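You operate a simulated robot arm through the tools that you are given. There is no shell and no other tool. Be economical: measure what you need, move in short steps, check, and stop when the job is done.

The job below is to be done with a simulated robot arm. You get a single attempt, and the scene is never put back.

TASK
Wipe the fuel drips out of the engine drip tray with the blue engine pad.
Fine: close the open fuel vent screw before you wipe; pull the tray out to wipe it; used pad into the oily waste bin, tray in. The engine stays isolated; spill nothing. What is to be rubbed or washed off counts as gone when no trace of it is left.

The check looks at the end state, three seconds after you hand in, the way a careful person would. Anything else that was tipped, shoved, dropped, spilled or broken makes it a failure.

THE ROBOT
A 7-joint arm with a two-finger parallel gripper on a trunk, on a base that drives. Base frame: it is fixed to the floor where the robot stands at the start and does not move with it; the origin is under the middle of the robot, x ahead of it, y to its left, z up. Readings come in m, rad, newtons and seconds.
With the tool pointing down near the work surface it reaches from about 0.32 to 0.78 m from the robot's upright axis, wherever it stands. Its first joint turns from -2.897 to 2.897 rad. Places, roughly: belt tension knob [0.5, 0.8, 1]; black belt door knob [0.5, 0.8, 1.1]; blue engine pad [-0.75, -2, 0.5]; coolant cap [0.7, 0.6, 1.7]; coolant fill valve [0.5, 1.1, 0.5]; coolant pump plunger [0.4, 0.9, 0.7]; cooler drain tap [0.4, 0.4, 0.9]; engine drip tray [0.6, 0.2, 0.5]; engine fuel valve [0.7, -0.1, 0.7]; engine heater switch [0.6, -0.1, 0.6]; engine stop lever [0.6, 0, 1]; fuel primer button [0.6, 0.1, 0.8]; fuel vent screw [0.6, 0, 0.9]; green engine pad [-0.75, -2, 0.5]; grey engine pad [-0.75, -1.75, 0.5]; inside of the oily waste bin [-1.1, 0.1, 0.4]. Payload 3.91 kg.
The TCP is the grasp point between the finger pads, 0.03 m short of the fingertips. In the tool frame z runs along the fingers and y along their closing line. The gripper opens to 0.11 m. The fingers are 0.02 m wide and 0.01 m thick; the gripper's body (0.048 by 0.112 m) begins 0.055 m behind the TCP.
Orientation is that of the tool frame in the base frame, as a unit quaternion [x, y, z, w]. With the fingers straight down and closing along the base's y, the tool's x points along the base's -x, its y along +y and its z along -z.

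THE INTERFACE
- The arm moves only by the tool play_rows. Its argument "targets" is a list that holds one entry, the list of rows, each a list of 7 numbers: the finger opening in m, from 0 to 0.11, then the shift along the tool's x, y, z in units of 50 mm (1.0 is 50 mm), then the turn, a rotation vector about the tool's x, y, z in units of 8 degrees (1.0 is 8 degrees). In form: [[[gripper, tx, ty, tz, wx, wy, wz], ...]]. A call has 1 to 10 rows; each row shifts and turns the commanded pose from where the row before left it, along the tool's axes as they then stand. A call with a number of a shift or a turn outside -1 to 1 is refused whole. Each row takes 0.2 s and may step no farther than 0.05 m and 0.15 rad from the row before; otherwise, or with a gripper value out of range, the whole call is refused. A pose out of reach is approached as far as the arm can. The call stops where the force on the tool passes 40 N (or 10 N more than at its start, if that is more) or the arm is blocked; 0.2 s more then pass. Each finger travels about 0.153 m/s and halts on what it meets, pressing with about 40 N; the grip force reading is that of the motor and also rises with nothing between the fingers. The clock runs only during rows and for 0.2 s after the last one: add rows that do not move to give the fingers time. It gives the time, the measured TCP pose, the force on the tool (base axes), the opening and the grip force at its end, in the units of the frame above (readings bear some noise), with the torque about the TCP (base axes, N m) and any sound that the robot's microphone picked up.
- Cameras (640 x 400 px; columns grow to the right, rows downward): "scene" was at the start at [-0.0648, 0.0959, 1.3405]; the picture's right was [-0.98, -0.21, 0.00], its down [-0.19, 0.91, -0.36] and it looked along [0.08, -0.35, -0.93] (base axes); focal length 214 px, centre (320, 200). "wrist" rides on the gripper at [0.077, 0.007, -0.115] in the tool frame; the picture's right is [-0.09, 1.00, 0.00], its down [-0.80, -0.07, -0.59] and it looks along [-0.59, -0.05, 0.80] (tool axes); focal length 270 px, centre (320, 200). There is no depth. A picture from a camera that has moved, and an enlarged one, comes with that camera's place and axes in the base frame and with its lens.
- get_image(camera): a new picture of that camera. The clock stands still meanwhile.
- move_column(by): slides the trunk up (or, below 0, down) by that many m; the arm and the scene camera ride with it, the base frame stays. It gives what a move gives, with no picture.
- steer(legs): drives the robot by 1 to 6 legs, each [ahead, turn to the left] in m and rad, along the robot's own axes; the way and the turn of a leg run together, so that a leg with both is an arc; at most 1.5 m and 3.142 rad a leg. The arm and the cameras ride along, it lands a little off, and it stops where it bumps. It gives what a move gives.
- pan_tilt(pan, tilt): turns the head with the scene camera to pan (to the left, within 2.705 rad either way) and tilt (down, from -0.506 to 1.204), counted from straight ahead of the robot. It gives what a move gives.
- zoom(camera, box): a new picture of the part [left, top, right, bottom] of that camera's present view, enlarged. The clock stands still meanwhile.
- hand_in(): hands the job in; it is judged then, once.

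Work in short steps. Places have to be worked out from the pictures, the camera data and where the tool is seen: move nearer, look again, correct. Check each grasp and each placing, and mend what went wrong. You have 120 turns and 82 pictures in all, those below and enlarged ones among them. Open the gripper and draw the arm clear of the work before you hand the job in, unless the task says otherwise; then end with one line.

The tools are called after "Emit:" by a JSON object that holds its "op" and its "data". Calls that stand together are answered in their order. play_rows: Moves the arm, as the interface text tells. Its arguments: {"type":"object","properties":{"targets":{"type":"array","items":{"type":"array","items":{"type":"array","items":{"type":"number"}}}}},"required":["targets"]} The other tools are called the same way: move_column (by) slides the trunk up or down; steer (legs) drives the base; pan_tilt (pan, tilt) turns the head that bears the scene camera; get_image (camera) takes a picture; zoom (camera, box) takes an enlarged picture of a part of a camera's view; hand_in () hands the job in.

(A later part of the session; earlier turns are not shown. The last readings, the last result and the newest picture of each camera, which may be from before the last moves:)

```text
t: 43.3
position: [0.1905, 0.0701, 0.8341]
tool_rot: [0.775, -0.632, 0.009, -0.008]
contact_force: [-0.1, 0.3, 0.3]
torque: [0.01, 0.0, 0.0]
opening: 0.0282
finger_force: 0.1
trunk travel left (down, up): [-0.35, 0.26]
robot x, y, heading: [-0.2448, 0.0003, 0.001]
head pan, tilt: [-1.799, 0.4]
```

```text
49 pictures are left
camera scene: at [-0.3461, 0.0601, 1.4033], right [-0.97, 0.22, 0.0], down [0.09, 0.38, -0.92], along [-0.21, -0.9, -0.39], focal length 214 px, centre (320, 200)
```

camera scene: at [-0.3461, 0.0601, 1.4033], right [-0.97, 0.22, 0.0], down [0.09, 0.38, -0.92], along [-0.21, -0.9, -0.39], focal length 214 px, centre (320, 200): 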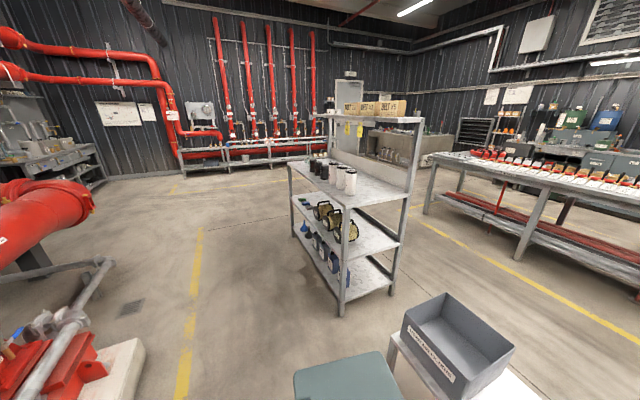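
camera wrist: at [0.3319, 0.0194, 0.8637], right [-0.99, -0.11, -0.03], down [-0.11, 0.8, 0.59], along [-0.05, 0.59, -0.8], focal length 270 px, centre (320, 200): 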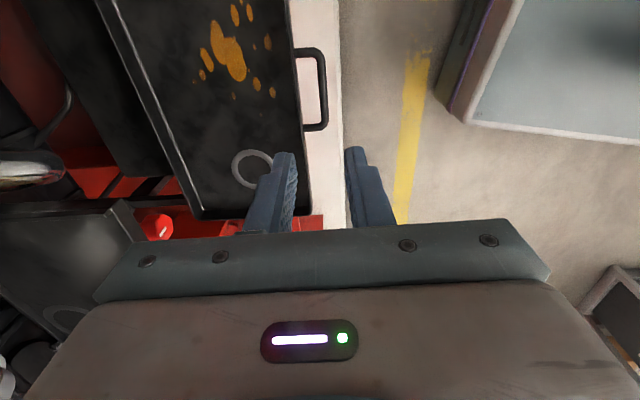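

Zoom on the rack near pixel (314,201), where the pads should be.

Emit:
{"op": "zoom", "data": {"camera": "scene", "box": [270, 140, 430, 300]}}

```text
2.50 times, centred on (350, 220) of scene
camera zoom: at [-0.3461, 0.0601, 1.4033], right [-0.97, 0.22, 0.0], down [0.09, 0.38, -0.92], along [-0.21, -0.9, -0.39], focal length 536 px, centre (245, 150)
```

zoom: 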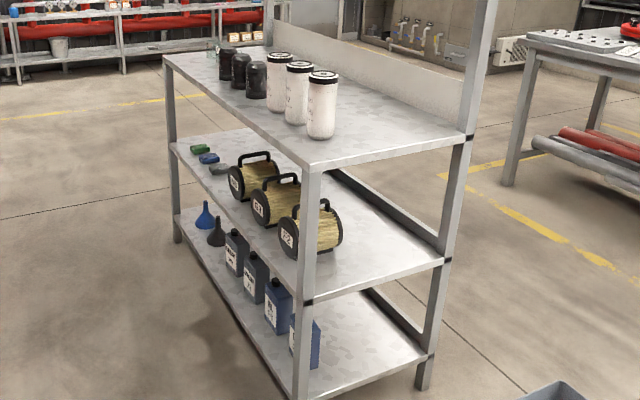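

Pads sit on the middle shelf (z≈0.48): green (-0.65,-2.09), blue (-0.67,-1.985), grey (-0.69,-1.87); rack yawed ~11°. I drive to about (0.04,-1.85) and face the rack.

Emit:
{"op": "steer", "data": {"legs": [[0, -1.42], [0.93, 0], [0.93, 0], [0, -1.52]]}}

Emit:
{"op": "pan_tilt", "data": {"pan": 0.0, "tilt": 0.75}}

Emit:
{"op": "get_image", "data": {"camera": "scene"}}

```text
t: 59.9
position: [-0.3789, -2.0082, 0.8346]
tool_rot: [0.555, 0.832, -0.009, -0.009]
contact_force: [-0.2, -0.8, 0.3]
torque: [-0.02, -0.02, 0.01]
opening: 0.0281
finger_force: 0.0
trunk travel left (down, up): [-0.35, 0.26]
robot x, y, heading: [0.0392, -1.8526, -2.943]
head pan, tilt: [-1.799, 0.4]
```

```text
t: 61.7
position: [-0.3787, -2.0086, 0.8347]
tool_rot: [0.555, 0.832, -0.009, -0.008]
contact_force: [-0.1, -0.4, -0.2]
torque: [-0.03, -0.02, 0.02]
opening: 0.0281
finger_force: 0.0
trunk travel left (down, up): [-0.35, 0.26]
robot x, y, heading: [0.0419, -1.8556, -2.947]
head pan, tilt: [0.0, 0.75]
```

```text
47 pictures are left
camera scene: at [0.0631, -2.0033, 1.3722], right [-0.19, 0.98, 0.0], down [0.67, 0.13, -0.73], along [-0.72, -0.14, -0.68], focal length 214 px, centre (320, 200)
```

scene: 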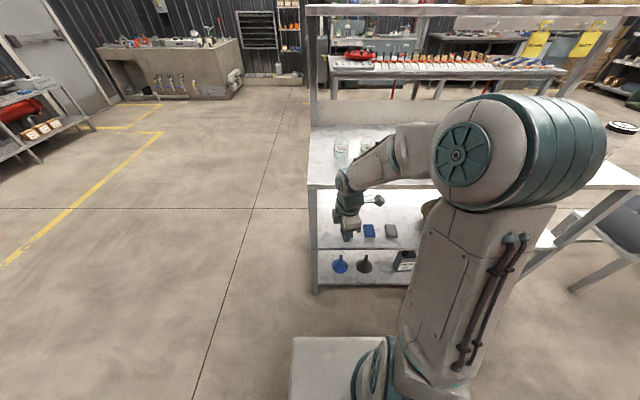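

Blue pad visible beside the gripper; zoom for detail.

Emit:
{"op": "zoom", "data": {"camera": "scene", "box": [300, 170, 440, 290]}}

Emit:
{"op": "get_image", "data": {"camera": "wrist"}}

```text
3.33 times, centred on (370, 230) of scene
camera zoom: at [0.0631, -2.0033, 1.3722], right [-0.19, 0.98, 0.0], down [0.67, 0.13, -0.73], along [-0.72, -0.14, -0.68], focal length 715 px, centre (153, 100)
```

zoom: 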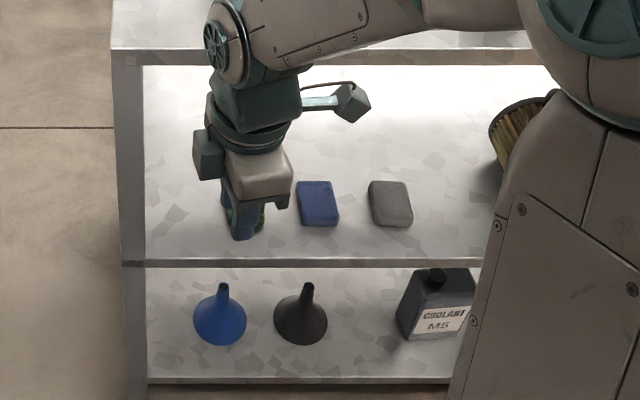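

```text
45 pictures are left
camera wrist: at [-0.3971, -1.9345, 0.949], right [0.95, 0.3, -0.03], down [0.26, -0.76, 0.59], along [0.16, -0.57, -0.8], focal length 270 px, centre (320, 200)
```

wrist: 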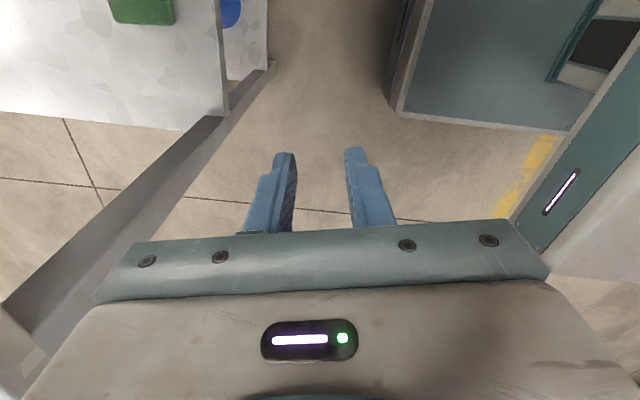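

Pad ≈(-0.655,-1.891), ~60×90 mm, lying lengthwise into the shelf. I yaw the tool back (+101°), shift along the rack, then pitch 40° toward the shelf.

Emit:
{"op": "play_rows", "data": {"targets": [[[0.028, 0, 0, 0, 0, 0, 1], [0.028, 0, 0, 0, 0, 0, 1], [0.028, 0, 0, 0, 0, 0, 1], [0.028, 0, 0, 0, 0, 0, 1], [0.028, 0, 0, 0, 0, 0, 1], [0.05, 0, 0, 0, 0, 0, 1], [0.07, 0, 0, 0, 0, 0, 1], [0.09, 0, 0, 0, 0, 0, 1], [0.09, 0, 0, 0, 0, 0, 1], [0.09, 0, 0, 0, 0, 0, 1]]]}}

Emit:
{"op": "play_rows", "data": {"targets": [[[0.09, 0, 0, 0, 0, 0, 1], [0.09, 0, 0, 0, 0, 0, 1], [0.09, 0, -0.84, 0, 0, 0, 0.7], [0.09, 0, -0.84, 0, 0, -1, 0], [0.09, 0, -0.84, 0, 0, -1, 0], [0.09, 0, -0.84, 0, 0, -1, 0], [0.09, 0, 0, 0, 0, -1, 0], [0.09, 0, 0, 0, 0, -1, 0], [0.09, 0, 0, 0, 0, 0, 0]]]}}

Emit:
{"op": "get_image", "data": {"camera": "wrist"}}

```text
t: 63.9
position: [-0.3763, -2.0094, 0.8354]
tool_rot: [0.96, 0.28, -0.013, 0.0]
contact_force: [-0.2, 0.5, 0.5]
torque: [-0.02, 0.01, -0.01]
opening: 0.0902
finger_force: 0.1
trunk travel left (down, up): [-0.35, 0.26]
robot x, y, heading: [0.039, -1.856, -2.941]
head pan, tilt: [0.0, 0.75]
```

```text
t: 65.9
position: [-0.4124, -1.852, 0.8338]
tool_rot: [0.949, 0.098, -0.295, 0.049]
contact_force: [0.0, -0.2, -0.2]
torque: [0.01, 0.02, 0.02]
opening: 0.0902
finger_force: 0.0
out of reach, approached as far as the arm can: row 8
trunk travel left (down, up): [-0.35, 0.26]
robot x, y, heading: [0.0412, -1.8537, -2.945]
head pan, tilt: [0.0, 0.75]
```

```text
44 pictures are left
camera wrist: at [-0.284, -1.8302, 0.8836], right [0.14, -0.99, 0.08], down [-0.33, 0.03, 0.94], along [-0.93, -0.16, -0.32], focal length 270 px, centre (320, 200)
```

wrist: 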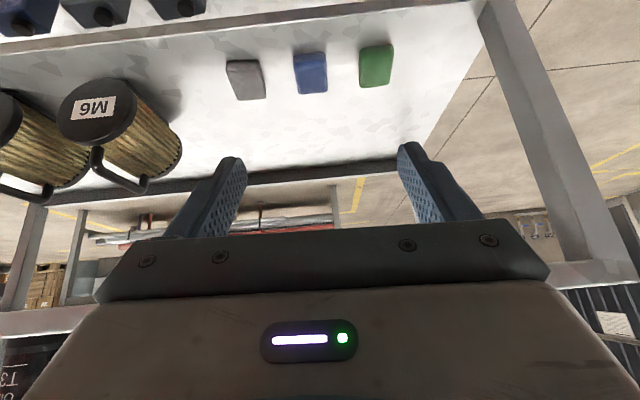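

Better fix: pad at ≈(-0.68,-1.893,0.495). Advance along the tool axis to a pre-grasp point ~0.12 m short, then look.

Emit:
{"op": "play_rows", "data": {"targets": [[[0.09, -0.05, -0.04, 0.9, 0, -0.12, 0], [0.09, -0.05, -0.04, 0.9, 0, -0.12, 0], [0.09, -0.05, -0.04, 0.9, 0, -0.12, 0], [0.09, -0.05, -0.04, 0.9, 0, -0.12, 0], [0.09, -0.05, -0.04, 0.9, 0, -0.12, 0], [0.09, 0, 0, 0, 0, 0, 0]]]}}

Emit:
{"op": "get_image", "data": {"camera": "wrist"}}

```text
t: 67.3
position: [-0.5548, -1.8796, 0.6591]
tool_rot: [0.936, 0.095, -0.335, 0.053]
contact_force: [-0.6, 0.6, -0.1]
torque: [-0.03, 0.01, -0.01]
opening: 0.0902
finger_force: 0.1
trunk travel left (down, up): [-0.35, 0.26]
robot x, y, heading: [0.0421, -1.8576, -2.95]
head pan, tilt: [0.0, 0.75]
```

```text
43 pictures are left
camera wrist: at [-0.4232, -1.8576, 0.6983], right [0.15, -0.99, 0.09], down [-0.25, 0.05, 0.97], along [-0.96, -0.16, -0.24], focal length 270 px, centre (320, 200)
```

wrist: 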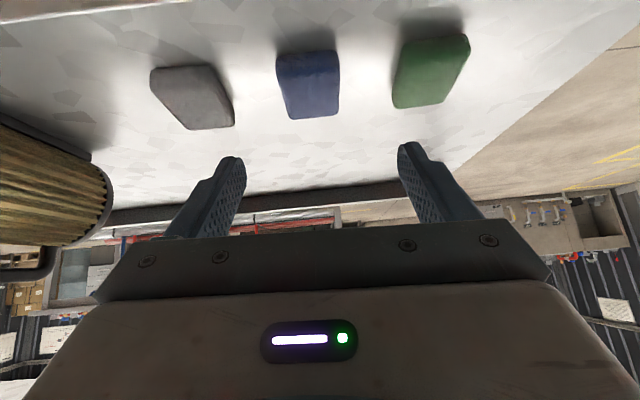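

Advance another 70 mm along the tool axis, recheck with both cameras.

Emit:
{"op": "play_rows", "data": {"targets": [[[0.09, 0, 0, 0.7, 0, 0, 0], [0.09, 0, 0, 0.7, 0, 0, 0], [0.09, 0, 0, 0, 0, 0, 0]]]}}

Emit:
{"op": "get_image", "data": {"camera": "wrist"}}

Emit:
{"op": "zoom", "data": {"camera": "scene", "box": [320, 170, 440, 270]}}

```text
t: 68.1
position: [-0.5969, -1.8923, 0.6039]
tool_rot: [0.936, 0.094, -0.335, 0.053]
contact_force: [0.1, -0.7, 0.4]
torque: [0.02, -0.02, 0.02]
opening: 0.0899
finger_force: 0.0
trunk travel left (down, up): [-0.35, 0.26]
robot x, y, heading: [0.0403, -1.8566, -2.946]
head pan, tilt: [0.0, 0.75]
```

```text
42 pictures are left
camera wrist: at [-0.4656, -1.869, 0.6438], right [0.15, -0.99, 0.09], down [-0.25, 0.05, 0.97], along [-0.96, -0.16, -0.24], focal length 270 px, centre (320, 200)
```

wrist: 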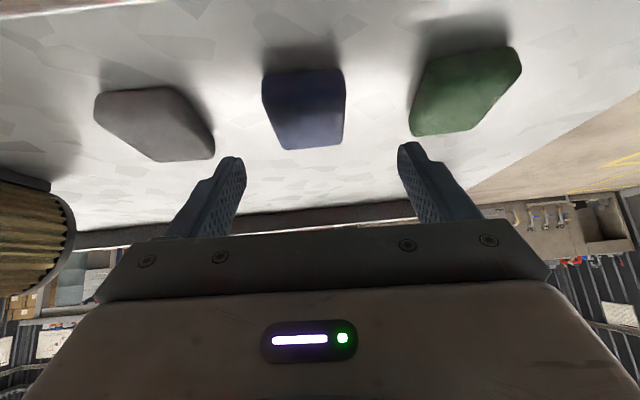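

```text
4.00 times, centred on (380, 220) of scene
camera zoom: at [0.0628, -2.0035, 1.3722], right [-0.2, 0.98, 0.0], down [0.67, 0.13, -0.73], along [-0.72, -0.14, -0.68], focal length 858 px, centre (80, 120)
```

zoom: 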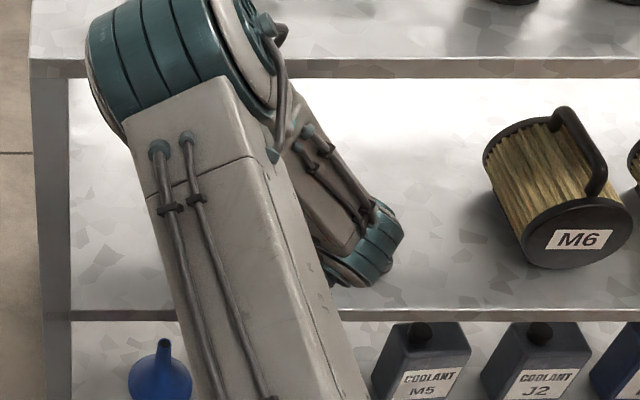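

Pad center is ≈110 mm along the tool axis, 8 mm to tool -y, aligned. Advance 70 mm with that shift, then recheck.

Emit:
{"op": "play_rows", "data": {"targets": [[[0.09, 0, -0.17, 0.5, 0, 0, 0], [0.09, 0, 0, 0.5, 0, 0, 0], [0.09, 0, 0, 0.4, 0, 0, 0], [0.09, 0, 0, 0, 0, 0, 0]]]}}

Emit:
{"op": "get_image", "data": {"camera": "wrist"}}

```text
t: 69.1
position: [-0.644, -1.8937, 0.5509]
tool_rot: [0.936, 0.094, -0.335, 0.052]
contact_force: [0.2, -0.2, 0.2]
torque: [-0.03, 0.0, 0.01]
opening: 0.0901
finger_force: 0.1
trunk travel left (down, up): [-0.35, 0.26]
robot x, y, heading: [0.0405, -1.8601, -2.944]
head pan, tilt: [0.0, 0.75]
```

```text
40 pictures are left
camera wrist: at [-0.5121, -1.8717, 0.5905], right [0.14, -0.99, 0.09], down [-0.25, 0.05, 0.97], along [-0.96, -0.16, -0.24], focal length 270 px, centre (320, 200)
```

wrist: 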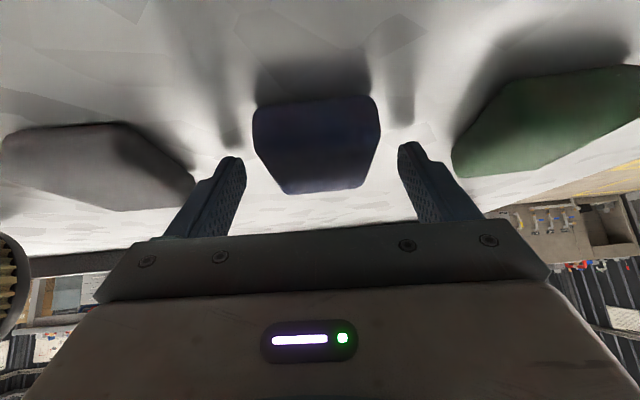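

Tips are at the pad center, ~7 mm above the shelf. Close on the pad.

Emit:
{"op": "play_rows", "data": {"targets": [[[0.07, 0.02, 0.02, 0.02, 0, 0, 0], [0.05, 0, 0, 0, 0, 0, 0], [0.035, 0, 0, 0, 0, 0, 0], [0.035, 0, 0, 0, 0, 0, 0], [0.035, 0, 0, 0, 0, 0, 0]]]}}

Emit:
{"op": "get_image", "data": {"camera": "wrist"}}

```text
t: 70.3
position: [-0.6431, -1.8937, 0.5511]
tool_rot: [0.936, 0.095, -0.335, 0.052]
contact_force: [0.4, 0.2, -0.7]
torque: [-0.03, -0.03, 0.0]
opening: 0.0544
finger_force: 39.8
trunk travel left (down, up): [-0.35, 0.26]
robot x, y, heading: [0.0424, -1.8548, -2.945]
head pan, tilt: [0.0, 0.75]
```

```text
39 pictures are left
camera wrist: at [-0.5118, -1.8725, 0.5901], right [0.14, -0.99, 0.09], down [-0.25, 0.05, 0.97], along [-0.96, -0.16, -0.24], focal length 270 px, centre (320, 200)
```

wrist: 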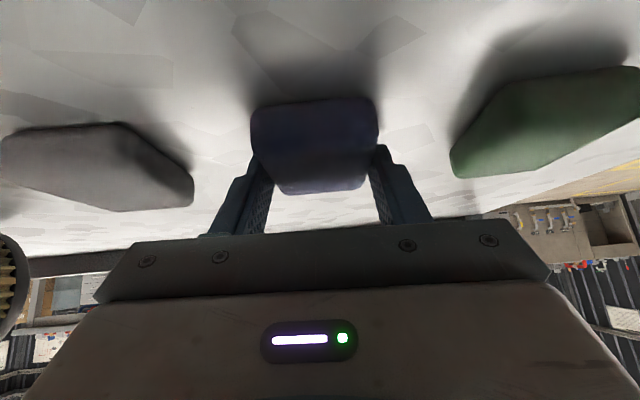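

Gripped at 54 mm. Lift straight up 3 cm, verify, then retreat along the approach path.

Emit:
{"op": "play_rows", "data": {"targets": [[[0.035, -0.38, 0, -0.46, 0, 0, 0], [0.035, 0, 0, 0, 0, 0, 0], [0.035, 0, 0, -0.8, 0, 0, 0], [0.035, 0, 0, -0.9, 0, 0, 0], [0.035, 0, 0, -0.9, 0, 0, 0], [0.035, 0, 0, -0.9, 0, 0, 0], [0.035, 0, 0, 0, 0, 0, 0]]]}}

Emit:
{"op": "get_image", "data": {"camera": "wrist"}}

```text
t: 71.9
position: [-0.5359, -1.8657, 0.7163]
tool_rot: [0.936, 0.095, -0.335, 0.053]
contact_force: [0.9, -0.9, 0.4]
torque: [-0.03, -0.01, 0.03]
opening: 0.0544
finger_force: 39.9
trunk travel left (down, up): [-0.35, 0.26]
robot x, y, heading: [0.0381, -1.8556, -2.942]
head pan, tilt: [0.0, 0.75]
```

```text
38 pictures are left
camera wrist: at [-0.4029, -1.8428, 0.7565], right [0.14, -0.99, 0.09], down [-0.25, 0.05, 0.97], along [-0.96, -0.16, -0.24], focal length 270 px, centre (320, 200)
```

wrist: 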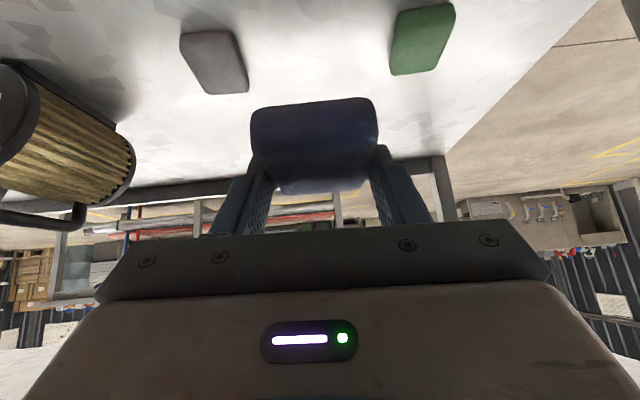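

Pad held. Retreat 12 cm further back from the rack, then drive back to the engine, facing squarely along the tray's slide direction.

Emit:
{"op": "play_rows", "data": {"targets": [[[0.035, 0.62, 0, -0.51, 0, 0, 0], [0.035, 0.62, 0, -0.51, 0, 0, 0], [0.035, 0.62, 0, -0.51, 0, 0, 0], [0.035, 0, 0, 0, 0, 0, 0]]]}}

Emit:
{"op": "steer", "data": {"legs": [[0, 1.512], [-0.922, 0], [-0.922, 0], [0, 1.617]]}}

Emit:
{"op": "get_image", "data": {"camera": "scene"}}

```text
t: 72.9
position: [-0.4186, -1.8381, 0.7174]
tool_rot: [0.936, 0.096, -0.334, 0.053]
contact_force: [-0.2, 0.7, -0.2]
torque: [-0.01, 0.0, 0.01]
opening: 0.0542
finger_force: 39.5
trunk travel left (down, up): [-0.35, 0.26]
robot x, y, heading: [0.0415, -1.8591, -2.946]
head pan, tilt: [0.0, 0.75]
```

```text
t: 89.8
position: [0.1842, -0.0736, 0.7159]
tool_rot: [-0.098, 0.936, 0.053, 0.335]
contact_force: [-0.1, 0.4, -1.1]
torque: [-0.03, -0.02, -0.03]
opening: 0.054
finger_force: 41.0
trunk travel left (down, up): [-0.35, 0.26]
robot x, y, heading: [-0.2745, -0.0594, 0.209]
head pan, tilt: [0.0, 0.75]
```

```text
37 pictures are left
camera scene: at [-0.299, 0.088, 1.3722], right [0.2, -0.98, 0.0], down [-0.67, -0.14, -0.73], along [0.72, 0.15, -0.68], focal length 214 px, centre (320, 200)
```

scene: 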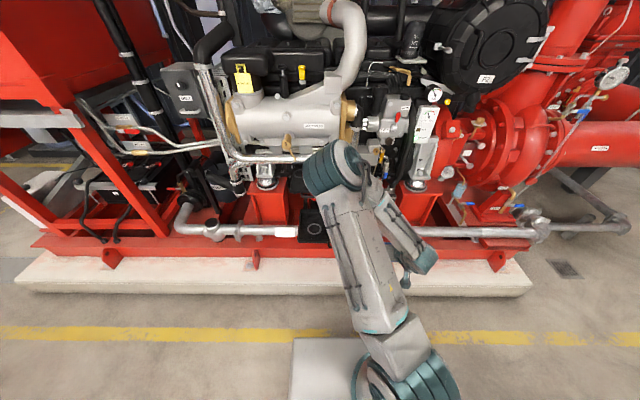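

The robot landed at (-0.27,-0.06). Move ahead 6 cm, then extend the arm over the tray and look.

Emit:
{"op": "steer", "data": {"legs": [[0.06, 0]]}}

Emit:
{"op": "play_rows", "data": {"targets": [[[0.035, -0.6, 0, 0.5, 0, 0, 0], [0.035, -0.6, 0.2, 0.5, 0, 0, 0], [0.035, -0.3, 0.2, 0.5, 0, 0, 0], [0.035, 0, 0, 0, 0, 0, 0]]]}}

Emit:
{"op": "get_image", "data": {"camera": "wrist"}}

Emit:
{"op": "zoom", "data": {"camera": "scene", "box": [280, 170, 460, 290]}}

```text
t: 90.8
position: [0.2459, -0.0608, 0.715]
tool_rot: [-0.099, 0.936, 0.054, 0.334]
contact_force: [0.4, 0.6, -0.6]
torque: [0.0, 0.04, 0.01]
opening: 0.0542
finger_force: 39.7
trunk travel left (down, up): [-0.35, 0.26]
robot x, y, heading: [-0.2156, -0.0517, 0.205]
head pan, tilt: [0.0, 0.75]
```

```text
t: 91.8
position: [0.3438, -0.0161, 0.7081]
tool_rot: [-0.099, 0.936, 0.055, 0.334]
contact_force: [-0.2, 0.1, -1.1]
torque: [0.01, 0.01, 0.01]
opening: 0.0541
finger_force: 40.1
trunk travel left (down, up): [-0.35, 0.26]
robot x, y, heading: [-0.2145, -0.05, 0.209]
head pan, tilt: [0.0, 0.75]
```

```text
36 pictures are left
camera wrist: at [0.2155, -0.0409, 0.7479], right [-0.15, 0.98, 0.09], down [0.26, -0.05, 0.97], along [0.95, 0.17, -0.25], focal length 270 px, centre (320, 200)
```

wrist: 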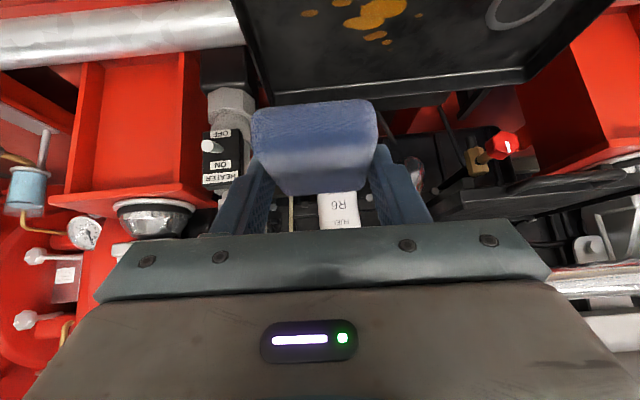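

```text
3.33 times, centred on (370, 230) of scene
camera zoom: at [-0.2385, 0.1007, 1.3722], right [0.2, -0.98, 0.0], down [-0.67, -0.14, -0.73], along [0.72, 0.15, -0.68], focal length 715 px, centre (153, 100)
```

zoom: 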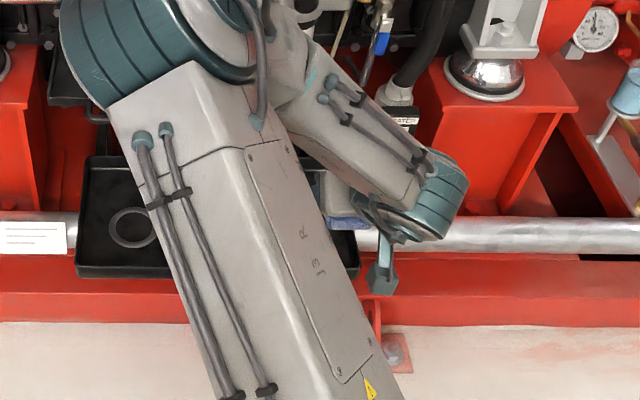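

Drips span about x 0.40–0.515, y 0.03–0.155 on the tray floor (z≈0.44). I align yaw with the tray, move above, and descend to just above the floor.

Emit:
{"op": "play_rows", "data": {"targets": [[[0.035, 0, 0, 0, 0.35, -0.02, 0.425], [0.035, -0.61, 0.2, 0.51, 0, 0, 0], [0.035, -0.61, 0.2, 0.51, 0, 0, 0], [0.035, -0.61, 0.2, 0.51, 0, 0, 0], [0.035, 0.555, -0.032, 0.672, 0, 0, 0], [0.035, 0.555, -0.032, 0.672, 0, 0, 0], [0.035, 0.555, -0.032, 0.672, 0, 0, 0], [0.035, 0.555, -0.032, 0.672, 0, 0, 0], [0.035, 0, 0, 0, 0, 0, 0]]]}}

Emit:
{"op": "get_image", "data": {"camera": "wrist"}}

```text
t: 93.8
position: [0.458, 0.0308, 0.5325]
tool_rot: [-0.063, 0.939, 0.042, 0.337]
contact_force: [0.6, 0.1, -0.1]
torque: [-0.01, -0.02, -0.02]
opening: 0.0541
finger_force: 39.9
trunk travel left (down, up): [-0.35, 0.26]
robot x, y, heading: [-0.2139, -0.05, 0.205]
head pan, tilt: [0.0, 0.75]
```

```text
34 pictures are left
camera wrist: at [0.3268, 0.0161, 0.572], right [-0.08, 0.99, 0.09], down [0.25, -0.07, 0.97], along [0.96, 0.1, -0.24], focal length 270 px, centre (320, 200)
```

wrist: 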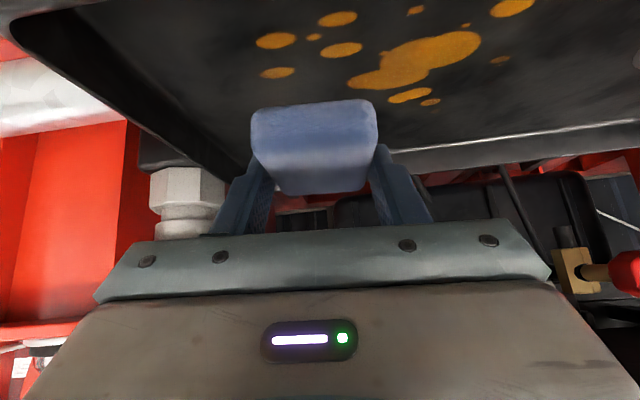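

Clear view of the drips; leftmost ones reach l≈-0.08. Shift 3 cm right (-y), descend toward contact in small steps.

Emit:
{"op": "play_rows", "data": {"targets": [[[0.035, -0.01, -0.6, -0.01, 0, 0, 0], [0.035, 0.25, -0.015, 0.31, 0, 0, 0], [0.035, 0.25, -0.015, 0.31, 0, 0, 0], [0.035, 0.07, 0, 0.08, 0, 0, 0], [0.035, 0.07, 0, 0.08, 0, 0, 0], [0.035, 0, 0, 0, 0, 0, 0]]]}}

```text
t: 95.1
position: [0.4676, 0.0015, 0.4889]
tool_rot: [-0.065, 0.935, 0.041, 0.345]
contact_force: [2.1, 1.9, 17.6]
torque: [-0.54, 0.43, 0.05]
opening: 0.0542
finger_force: 40.6
trunk travel left (down, up): [-0.35, 0.26]
robot x, y, heading: [-0.2148, -0.0472, 0.203]
head pan, tilt: [0.0, 0.75]
stopped in row 6: the force on the tool passed its limit (the readings are from after the stop); the commanded pose is now the measured one
```

Contact at TCP z≈0.489. Check what the pad rests on.

Emit:
{"op": "get_image", "data": {"camera": "wrist"}}

```text
33 pictures are left
camera wrist: at [0.3364, -0.0132, 0.5267], right [-0.08, 0.99, 0.09], down [0.24, -0.07, 0.97], along [0.97, 0.1, -0.23], focal length 270 px, centre (320, 200)
```

wrist: 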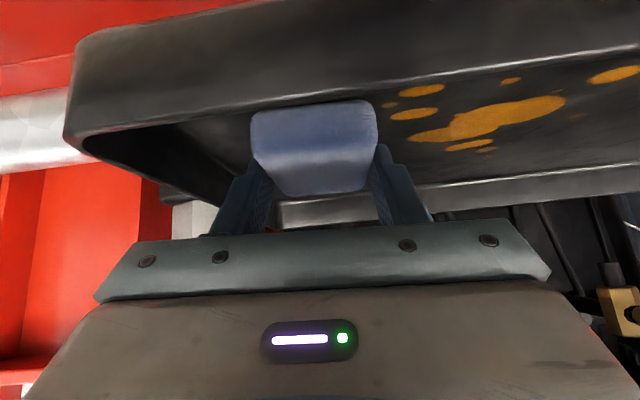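

Torque says contact is at the pad's near-right corner, possibly the sloped side wall. Lift 5 mm, shift 2 cm to +y and touch again.

Emit:
{"op": "play_rows", "data": {"targets": [[[0.035, -0.1, 0.006, -0.12, 0, 0, 0], [0.035, 0.01, 0.4, 0.01, 0, 0, 0], [0.035, -0.15, 0, 0.13, 0, 0, 0], [0.035, 0.06, 0, 0.077, 0, 0, 0], [0.035, 0.04, 0, 0.05, 0, 0, 0], [0.035, 0, 0, 0, 0, 0, 0]]]}}

```text
t: 96.5
position: [0.474, 0.022, 0.4897]
tool_rot: [-0.064, 0.936, 0.041, 0.344]
contact_force: [1.4, 1.2, 25.6]
torque: [-0.72, 0.18, 0.06]
opening: 0.0542
finger_force: 40.0
trunk travel left (down, up): [-0.35, 0.26]
robot x, y, heading: [-0.218, -0.0472, 0.208]
head pan, tilt: [0.0, 0.75]
```

Contact is at the pad's right edge, so the pad is rolled a bit. I roll the tool ~2° to bring the left side down and re-read.

Emit:
{"op": "play_rows", "data": {"targets": [[[0.035, -0.03, 0, -0.035, 0.19, 0, -0.16], [0.035, 0, 0, 0, 0, 0, 0], [0.035, 0, 0, 0, 0, 0, 0]]]}}

```text
t: 97.3
position: [0.4734, 0.023, 0.4892]
tool_rot: [-0.07, 0.937, 0.026, 0.342]
contact_force: [1.6, 3.6, 16.8]
torque: [0.61, -0.06, -0.02]
opening: 0.0538
finger_force: 39.7
trunk travel left (down, up): [-0.35, 0.26]
robot x, y, heading: [-0.2146, -0.0503, 0.201]
head pan, tilt: [0.0, 0.75]
```

The torque flipped, so half of that roll is right. Roll back 1° and begin wiping laterally (along the tray's width, so the tray isn't pushed in).

Emit:
{"op": "play_rows", "data": {"targets": [[[0.035, 0, 0, 0, -0.095, 0, 0.08], [0.035, 0.005, 0.4, 0.005, 0, 0, 0], [0.035, 0.005, 0.4, 0.005, 0, 0, 0], [0.035, 0.005, 0.4, 0.005, 0, 0, 0], [0.035, 0, 0, 0, 0, 0, 0]]]}}

Emit:
{"op": "get_image", "data": {"camera": "wrist"}}

```text
t: 98.5
position: [0.4636, 0.084, 0.4886]
tool_rot: [-0.067, 0.937, 0.034, 0.341]
contact_force: [-0.6, 0.7, 1.4]
torque: [-0.01, -0.08, 0.03]
opening: 0.0539
finger_force: 39.9
trunk travel left (down, up): [-0.35, 0.26]
robot x, y, heading: [-0.2156, -0.0493, 0.209]
head pan, tilt: [0.0, 0.75]
```

```text
32 pictures are left
camera wrist: at [0.3333, 0.0695, 0.5275], right [-0.08, 0.99, 0.07], down [0.24, -0.05, 0.97], along [0.97, 0.1, -0.24], focal length 270 px, centre (320, 200)
```

wrist: 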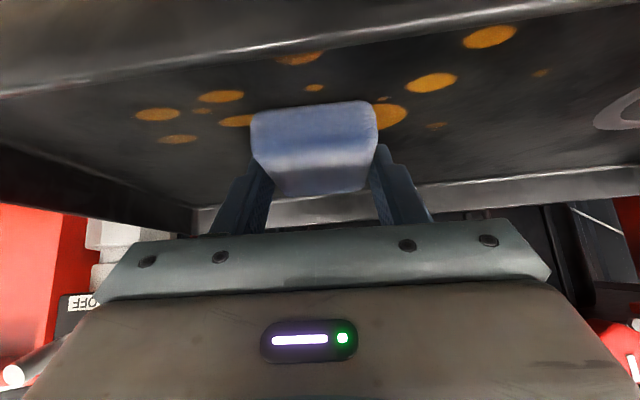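

The stroke lost contact (Fz 1.4 N), so drips remain. Floor z≈0.455. I press back down and check force before stroking.

Emit:
{"op": "play_rows", "data": {"targets": [[[0.035, 0.03, 0, 0.035, 0, 0, 0], [0.035, 0.03, 0, 0.035, 0, 0, 0], [0.035, 0, 0, 0, 0, 0, 0]]]}}

```text
t: 99.3
position: [0.4659, 0.0839, 0.4885]
tool_rot: [-0.067, 0.935, 0.034, 0.346]
contact_force: [1.6, 6.2, 34.0]
torque: [-0.56, 0.39, 0.04]
opening: 0.0542
finger_force: 40.0
trunk travel left (down, up): [-0.35, 0.26]
robot x, y, heading: [-0.2165, -0.0488, 0.205]
head pan, tilt: [0.0, 0.75]
```

Firm floor contact (34 N). Ease to ~20 N and stroke right 8 cm, checking force.

Emit:
{"op": "play_rows", "data": {"targets": [[[0.035, -0.025, 0, -0.03, 0, 0, 0], [0.035, -0.005, -0.4, -0.005, 0, 0, 0], [0.035, -0.005, -0.4, -0.005, 0, 0, 0], [0.035, -0.005, -0.4, -0.005, 0, 0, 0], [0.035, -0.005, -0.4, -0.005, 0, 0, 0]]]}}

Emit:
{"op": "get_image", "data": {"camera": "wrist"}}

```text
t: 100.2
position: [0.4735, 0.0316, 0.4893]
tool_rot: [-0.066, 0.936, 0.033, 0.344]
contact_force: [2.8, -2.5, 9.9]
torque: [-0.42, -0.16, 0.06]
opening: 0.0542
finger_force: 40.1
trunk travel left (down, up): [-0.35, 0.26]
robot x, y, heading: [-0.2159, -0.0491, 0.203]
head pan, tilt: [0.0, 0.75]
stopped in row 4: the force on the tool passed its limit (the readings are from after the stop); the commanded pose is now the measured one
```

```text
31 pictures are left
camera wrist: at [0.342, 0.018, 0.5263], right [-0.08, 0.99, 0.07], down [0.24, -0.05, 0.97], along [0.97, 0.09, -0.23], focal length 270 px, centre (320, 200)
```

wrist: 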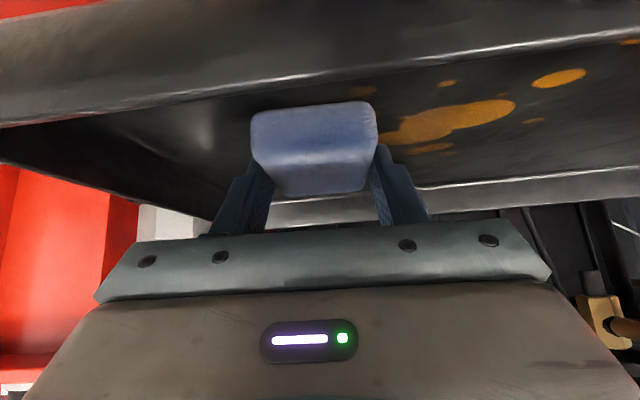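

Wiping works (blob fading). Continue with ~10 N press: right 2 cm, then sweep left.

Emit:
{"op": "play_rows", "data": {"targets": [[[0.035, -0.005, -0.3, -0.005, 0, 0, 0], [0.035, -0.005, -0.3, -0.005, 0, 0, 0], [0.035, 0.005, 0.3, 0.005, 0, 0, 0], [0.035, 0.005, 0.4, 0.005, 0, 0, 0], [0.035, 0.005, 0.4, 0.005, 0, 0, 0], [0.035, 0.005, 0.4, 0.005, 0, 0, 0], [0.035, 0.005, 0.4, 0.005, 0, 0, 0], [0.035, 0.005, 0.4, 0.005, 0, 0, 0], [0.035, 0, 0.4, 0, 0, 0, 0], [0.035, 0, 0, 0, 0, 0, 0]]]}}

Emit:
{"op": "get_image", "data": {"camera": "wrist"}}

```text
t: 102.4
position: [0.4568, 0.1382, 0.4886]
tool_rot: [-0.067, 0.937, 0.035, 0.342]
contact_force: [-1.5, -3.2, 10.9]
torque: [-0.4, -0.18, -0.06]
opening: 0.0541
finger_force: 39.8
trunk travel left (down, up): [-0.35, 0.26]
robot x, y, heading: [-0.2102, -0.0513, 0.204]
head pan, tilt: [0.0, 0.75]
```

```text
30 pictures are left
camera wrist: at [0.3249, 0.1247, 0.5269], right [-0.08, 0.99, 0.08], down [0.24, -0.05, 0.97], along [0.97, 0.1, -0.23], focal length 270 px, centre (320, 200)
```

wrist: 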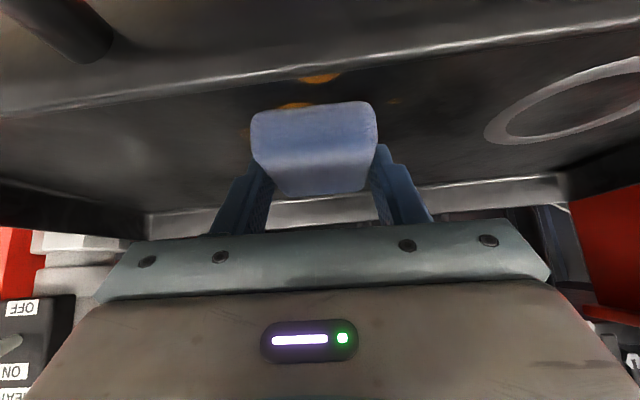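

Left/centre cleaned nicely. Now finish left end, lift, move 3 cm nearer, and sweep back right over the near strip.

Emit:
{"op": "play_rows", "data": {"targets": [[[0.035, 0.005, 0.4, 0.005, 0, 0, 0], [0.035, 0.005, 0.3, 0.005, 0, 0, 0], [0.035, -0.06, 0, -0.07, 0, 0, 0], [0.035, 0.494, 0, -0.408, 0, 0, 0], [0.035, 0.06, 0, 0.075, 0, 0, 0], [0.035, 0, 0, 0, 0, 0, 0]]]}}

```text
t: 103.8
position: [0.4197, 0.1672, 0.4895]
tool_rot: [-0.066, 0.937, 0.034, 0.343]
contact_force: [-0.3, 2.8, 12.5]
torque: [-0.3, -0.01, 0.05]
opening: 0.0538
finger_force: 39.9
trunk travel left (down, up): [-0.35, 0.26]
robot x, y, heading: [-0.2127, -0.045, 0.211]
head pan, tilt: [0.0, 0.75]
```

Sweep right along the near strip.

Emit:
{"op": "play_rows", "data": {"targets": [[[0.035, -0.005, -0.4, -0.005, 0, 0, 0], [0.035, -0.005, -0.4, -0.005, 0, 0, 0], [0.035, -0.005, -0.4, -0.005, 0, 0, 0], [0.035, -0.005, -0.4, -0.005, 0, 0, 0], [0.035, -0.005, -0.4, -0.005, 0, 0, 0], [0.035, -0.005, -0.4, -0.005, 0, 0, 0], [0.035, -0.005, -0.4, -0.005, 0, 0, 0], [0.035, -0.005, -0.4, -0.005, 0, 0, 0], [0.035, -0.005, -0.3, -0.005, 0, 0, 0], [0.035, 0, 0, 0, 0, 0, 0]]]}}

Emit:
{"op": "get_image", "data": {"camera": "wrist"}}

```text
t: 105.5
position: [0.4437, 0.0205, 0.4894]
tool_rot: [-0.067, 0.936, 0.034, 0.345]
contact_force: [2.6, -3.5, 13.5]
torque: [-0.55, 0.13, 0.12]
opening: 0.0538
finger_force: 40.2
trunk travel left (down, up): [-0.35, 0.26]
robot x, y, heading: [-0.218, -0.0483, 0.211]
head pan, tilt: [0.0, 0.75]
stopped in row 8: the force on the tool passed its limit (the readings are from after the stop); the commanded pose is now the measured one
```

```text
29 pictures are left
camera wrist: at [0.3131, 0.0068, 0.5259], right [-0.08, 0.99, 0.07], down [0.23, -0.05, 0.97], along [0.97, 0.1, -0.23], focal length 270 px, centre (320, 200)
```

wrist: 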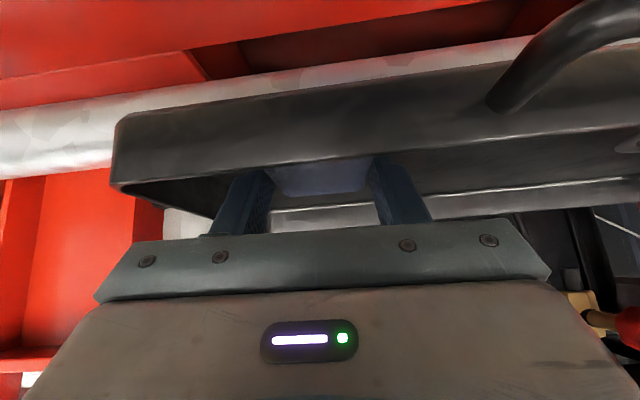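

Continue 2 cm right to finish, sweep back left partway, then lift to inspect.

Emit:
{"op": "play_rows", "data": {"targets": [[[0.035, -0.005, -0.4, -0.01, 0, 0, 0], [0.035, 0.005, 0.4, 0.005, 0, 0, 0], [0.035, 0.005, 0.4, 0.005, 0, 0, 0], [0.035, 0.005, 0.4, 0.005, 0, 0, 0], [0.035, 0.005, 0.4, 0.005, 0, 0, 0], [0.035, 0.005, 0.4, 0.005, 0, 0, 0], [0.035, 0.005, 0.4, 0.005, 0, 0, 0], [0.035, 0.005, 0.4, 0.005, 0, 0, 0], [0.035, 0.005, 0.3, 0.005, 0, 0, 0], [0.035, 0, 0, 0, 0, 0, 0]]]}}

Emit:
{"op": "play_rows", "data": {"targets": [[[0.035, -0.5, 0, -0.6, 0, 0, 0], [0.035, -0.5, 0, -0.6, 0, 0, 0], [0.035, -0.5, 0, -0.6, 0, 0, 0], [0.035, -0.3, 0, -0.9, 0, 0, 0], [0.035, 0, 0, -0.9, 0, 0, 0], [0.035, 0, 0, 0, 0, 0, 0]]]}}

Emit:
{"op": "get_image", "data": {"camera": "wrist"}}

```text
t: 107.8
position: [0.4214, 0.1576, 0.4883]
tool_rot: [-0.068, 0.936, 0.036, 0.344]
contact_force: [0.1, -6.9, 20.5]
torque: [-0.77, -0.24, -0.14]
opening: 0.0541
finger_force: 40.0
trunk travel left (down, up): [-0.35, 0.26]
robot x, y, heading: [-0.2153, -0.0461, 0.208]
head pan, tilt: [0.0, 0.75]
```

```text
t: 109.2
position: [0.3751, 0.1424, 0.684]
tool_rot: [-0.067, 0.936, 0.036, 0.343]
contact_force: [-0.6, -1.0, -0.2]
torque: [0.02, 0.0, -0.01]
opening: 0.0541
finger_force: 39.8
trunk travel left (down, up): [-0.35, 0.26]
robot x, y, heading: [-0.214, -0.0477, 0.209]
head pan, tilt: [0.0, 0.75]
```

```text
28 pictures are left
camera wrist: at [0.2448, 0.1288, 0.7217], right [-0.08, 0.99, 0.08], down [0.24, -0.06, 0.97], along [0.97, 0.1, -0.23], focal length 270 px, centre (320, 200)
```

wrist: 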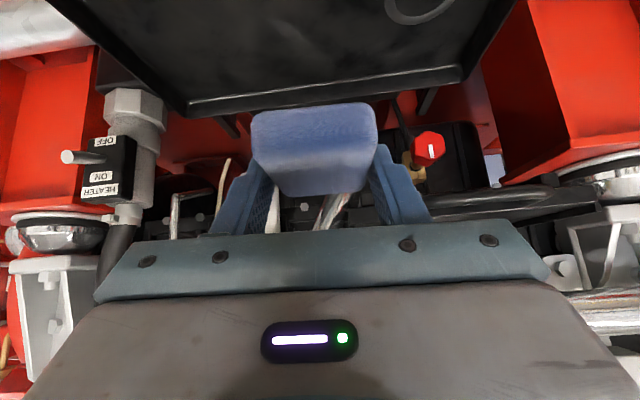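

The visible floor looks clean. Retract the arm to view the near strip too.

Emit:
{"op": "play_rows", "data": {"targets": [[[0.035, 0.3, 0, -0.8, 0, 0, 0], [0.035, 0.5, 0, -0.7, 0, 0, 0], [0.035, 0.5, -0.2, -0.7, 0, 0, 0], [0.035, 0.5, -0.7, -0.2, 0, 0, 0], [0.035, 0, -0.9, 0, 0, 0, 0], [0.035, 0, -0.9, 0, 0, 0, 0], [0.035, 0, 0, 0, 0, 0, 0]]]}}

Emit:
{"op": "get_image", "data": {"camera": "wrist"}}

Emit:
{"op": "zoom", "data": {"camera": "scene", "box": [270, 180, 410, 280]}}

```text
t: 110.8
position: [0.2616, -0.0103, 0.7131]
tool_rot: [-0.068, 0.936, 0.036, 0.343]
contact_force: [0.0, 0.2, -0.3]
torque: [-0.02, -0.04, 0.04]
opening: 0.0538
finger_force: 40.3
out of reach, approached as far as the arm can: row 4, 5
trunk travel left (down, up): [-0.35, 0.26]
robot x, y, heading: [-0.2147, -0.0457, 0.216]
head pan, tilt: [0.0, 0.75]
```

```text
27 pictures are left
camera wrist: at [0.1285, -0.0244, 0.75], right [-0.08, 0.99, 0.08], down [0.24, -0.06, 0.97], along [0.97, 0.1, -0.23], focal length 270 px, centre (320, 200)
```

wrist: 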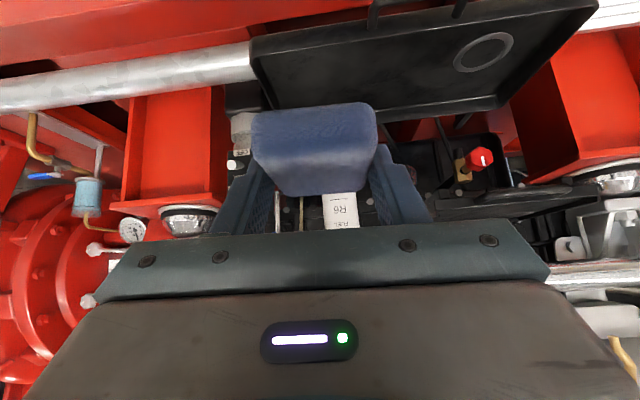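

```text
4.00 times, centred on (340, 230) of scene
camera zoom: at [-0.2394, 0.1001, 1.3723], right [0.21, -0.98, 0.0], down [-0.67, -0.14, -0.73], along [0.72, 0.15, -0.68], focal length 858 px, centre (240, 80)
```

zoom: 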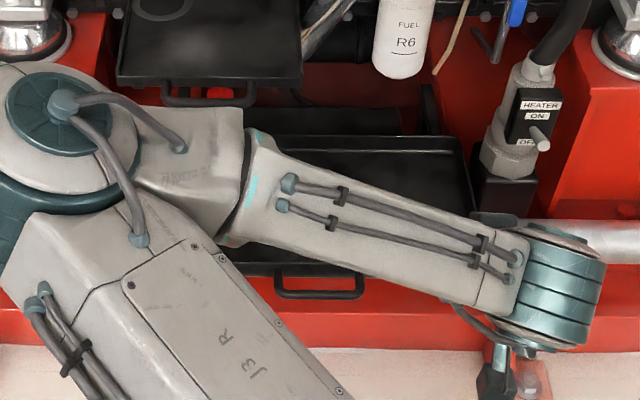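

Zoom the wrist view on the tray for traces.

Emit:
{"op": "zoom", "data": {"camera": "wrist", "box": [240, 0, 620, 140]}}

```text
1.68 times, centred on (430, 70) of wrist
camera zoom: at [0.1285, -0.0244, 0.75], right [-0.08, 0.99, 0.08], down [0.24, -0.06, 0.97], along [0.97, 0.1, -0.23], focal length 455 px, centre (135, 419)
```

zoom: 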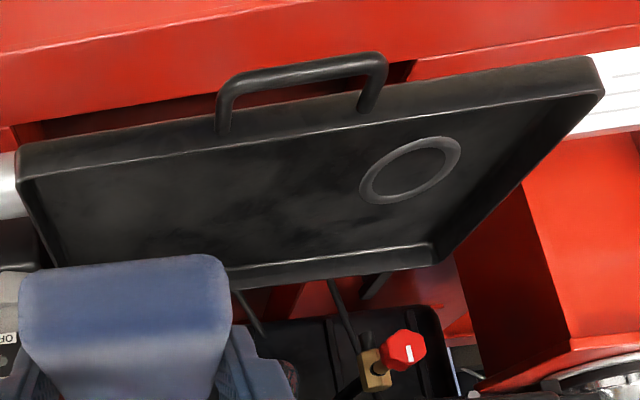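

The front wall hides a strip; I raise the trunk and pitch the tool down for a top view.

Emit:
{"op": "move_column", "data": {"by": 0.2}}

Emit:
{"op": "play_rows", "data": {"targets": [[[0.035, 0, 0, 0, 0, 1, 0], [0.035, 0, 0, 0, 0, 1, 0], [0.035, 0, 0, 0, 0, 1, 0], [0.035, 0, 0, 0, 0, 1, 0], [0.035, 0, 0, 0, 0, 0, 0]]]}}

Emit:
{"op": "zoom", "data": {"camera": "wrist", "box": [160, 0, 640, 200]}}

```text
t: 112.9
position: [0.2597, -0.0089, 0.9135]
tool_rot: [-0.067, 0.937, 0.036, 0.342]
contact_force: [0.7, 0.3, 0.6]
torque: [0.01, -0.01, 0.01]
opening: 0.0542
finger_force: 40.2
trunk travel left (down, up): [-0.55, 0.06]
robot x, y, heading: [-0.2119, -0.0472, 0.208]
head pan, tilt: [0.0, 0.75]
```

```text
t: 114.1
position: [0.259, -0.0088, 0.913]
tool_rot: [-0.074, 0.995, 0.015, 0.071]
contact_force: [-0.3, 0.2, -0.6]
torque: [0.01, 0.03, -0.01]
opening: 0.0541
finger_force: 39.9
trunk travel left (down, up): [-0.55, 0.06]
robot x, y, heading: [-0.2125, -0.0459, 0.208]
head pan, tilt: [0.0, 0.75]
```

```text
1.33 times, centred on (400, 100) of wrist
camera zoom: at [0.1684, -0.0194, 1.0152], right [-0.06, 1.0, 0.03], down [0.71, 0.02, 0.7], along [0.7, 0.07, -0.71], focal length 360 px, centre (213, 333)
```

zoom: 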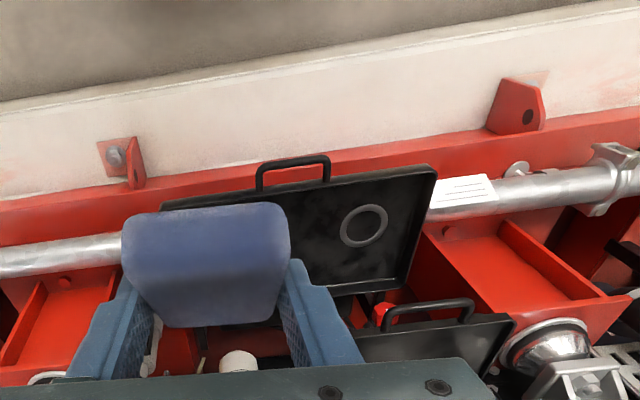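

Shift the gripper sideways so the pad doesn't block.

Emit:
{"op": "play_rows", "data": {"targets": [[[0.035, 0, -0.9, 0, 0, 0, 0], [0.035, 0, -0.9, 0, 0, 0, 0], [0.035, 0, -0.9, 0, 0, 0, 0], [0.035, 0, 0, 0, 0, 0, 0]]]}}

Emit:
{"op": "zoom", "data": {"camera": "wrist", "box": [300, 50, 620, 220]}}

```text
t: 115.1
position: [0.2784, -0.1436, 0.9082]
tool_rot: [-0.076, 0.994, 0.016, 0.072]
contact_force: [-0.3, 0.4, -0.6]
torque: [0.01, 0.01, -0.04]
opening: 0.0538
finger_force: 39.9
trunk travel left (down, up): [-0.55, 0.06]
robot x, y, heading: [-0.2145, -0.0507, 0.212]
head pan, tilt: [0.0, 0.75]
```

```text
2.00 times, centred on (460, 135) of wrist
camera zoom: at [0.1872, -0.1539, 1.0107], right [-0.07, 1.0, 0.03], down [0.71, 0.02, 0.7], along [0.7, 0.07, -0.71], focal length 541 px, centre (40, 330)
```

zoom: 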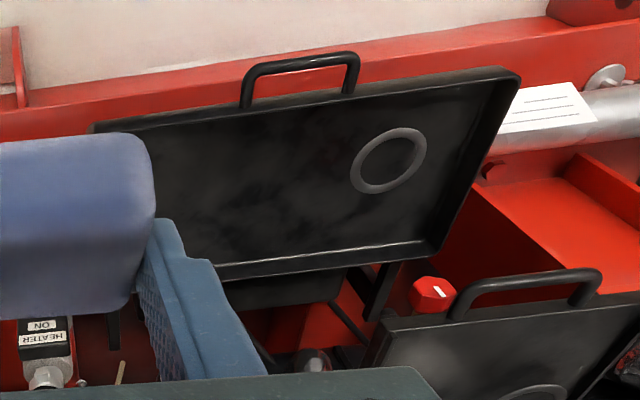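

Looks clean; closer enlargement to verify no faint traces.

Emit:
{"op": "zoom", "data": {"camera": "wrist", "box": [345, 85, 505, 185]}}

```text
4.00 times, centred on (425, 135) of wrist
camera zoom: at [0.1872, -0.1539, 1.0107], right [-0.07, 1.0, 0.03], down [0.71, 0.02, 0.7], along [0.7, 0.07, -0.71], focal length 1081 px, centre (-100, 460)
```

zoom: 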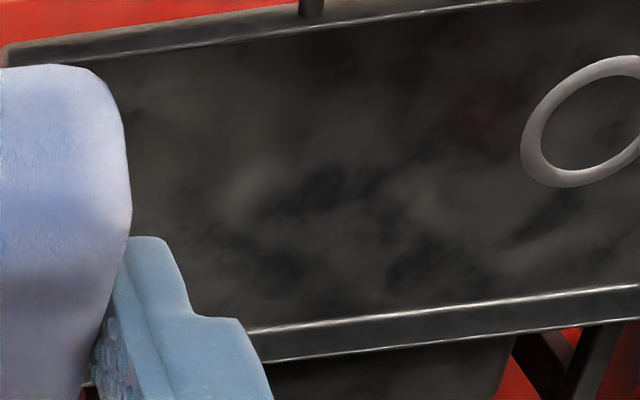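

A faint reddish spot near the ring needs a closer look.

Emit:
{"op": "zoom", "data": {"camera": "wrist", "box": [440, 90, 520, 140]}}

```text
8.00 times, centred on (480, 115) of wrist
camera zoom: at [0.1872, -0.1539, 1.0107], right [-0.07, 1.0, 0.03], down [0.71, 0.02, 0.7], along [0.7, 0.07, -0.71], focal length 2162 px, centre (-960, 880)
```

zoom: 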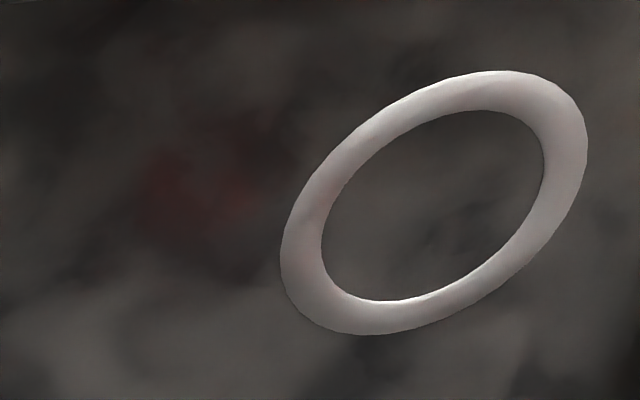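

Just a reflection of the red knob; the floor is clean. Now turn (right, over clear floor) toward the oily-waste bin at (-1.1, 0.1), with the trunk raised.

Emit:
{"op": "steer", "data": {"legs": [[0, -1.76], [0, -1.76]]}}

Emit:
{"op": "get_image", "data": {"camera": "scene"}}

Emit:
{"op": "get_image", "data": {"camera": "wrist"}}

```text
t: 124.0
position: [-0.6413, 0.2158, 0.9076]
tool_rot: [0.992, -0.106, -0.073, 0.003]
contact_force: [-0.3, 0.4, -0.6]
torque: [0.02, 0.0, 0.0]
opening: 0.054
finger_force: 40.2
trunk travel left (down, up): [-0.55, 0.06]
robot x, y, heading: [-0.2145, -0.0488, 2.99]
head pan, tilt: [0.0, 0.75]
```

```text
20 pictures are left
camera scene: at [-0.2439, -0.1931, 1.5722], right [0.15, 0.99, 0.0], down [0.67, -0.1, -0.73], along [-0.72, 0.11, -0.68], focal length 214 px, centre (320, 200)
```

scene: 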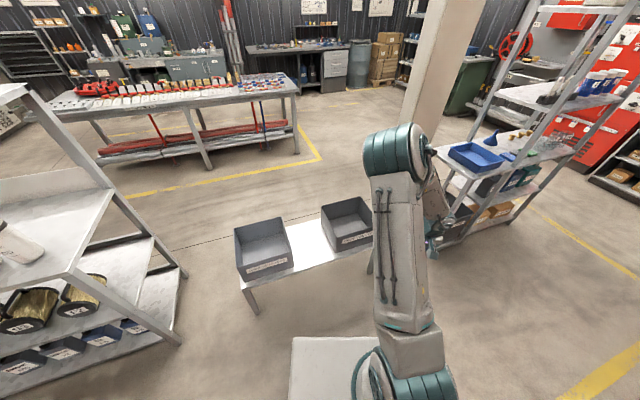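

```text
19 pictures are left
camera wrist: at [-0.5507, 0.1918, 1.0106], right [-0.29, -0.96, 0.03], down [-0.67, 0.23, 0.7], along [-0.68, 0.18, -0.71], focal length 270 px, centre (320, 200)
```

wrist: 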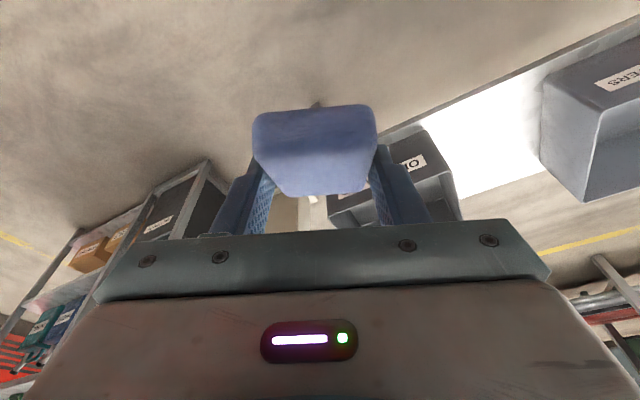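

Two bins: "…FILTERS" (left) and "OIL…" (right). Zoom to measure the oily-waste bin.

Emit:
{"op": "zoom", "data": {"camera": "scene", "box": [220, 180, 400, 290]}}

```text
3.56 times, centred on (310, 235) of scene
camera zoom: at [-0.2439, -0.1931, 1.5722], right [0.15, 0.99, 0.0], down [0.67, -0.1, -0.73], along [-0.72, 0.11, -0.68], focal length 763 px, centre (356, 76)
```

zoom: 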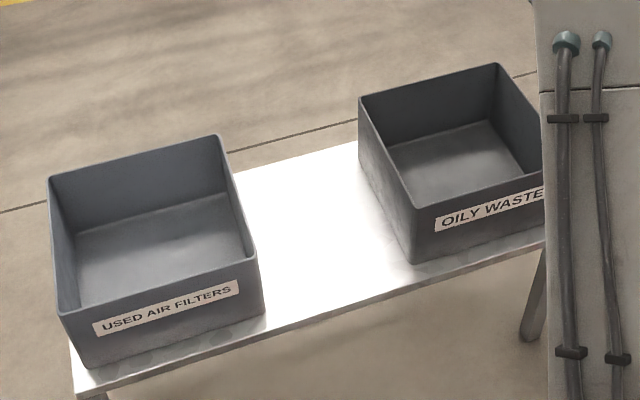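

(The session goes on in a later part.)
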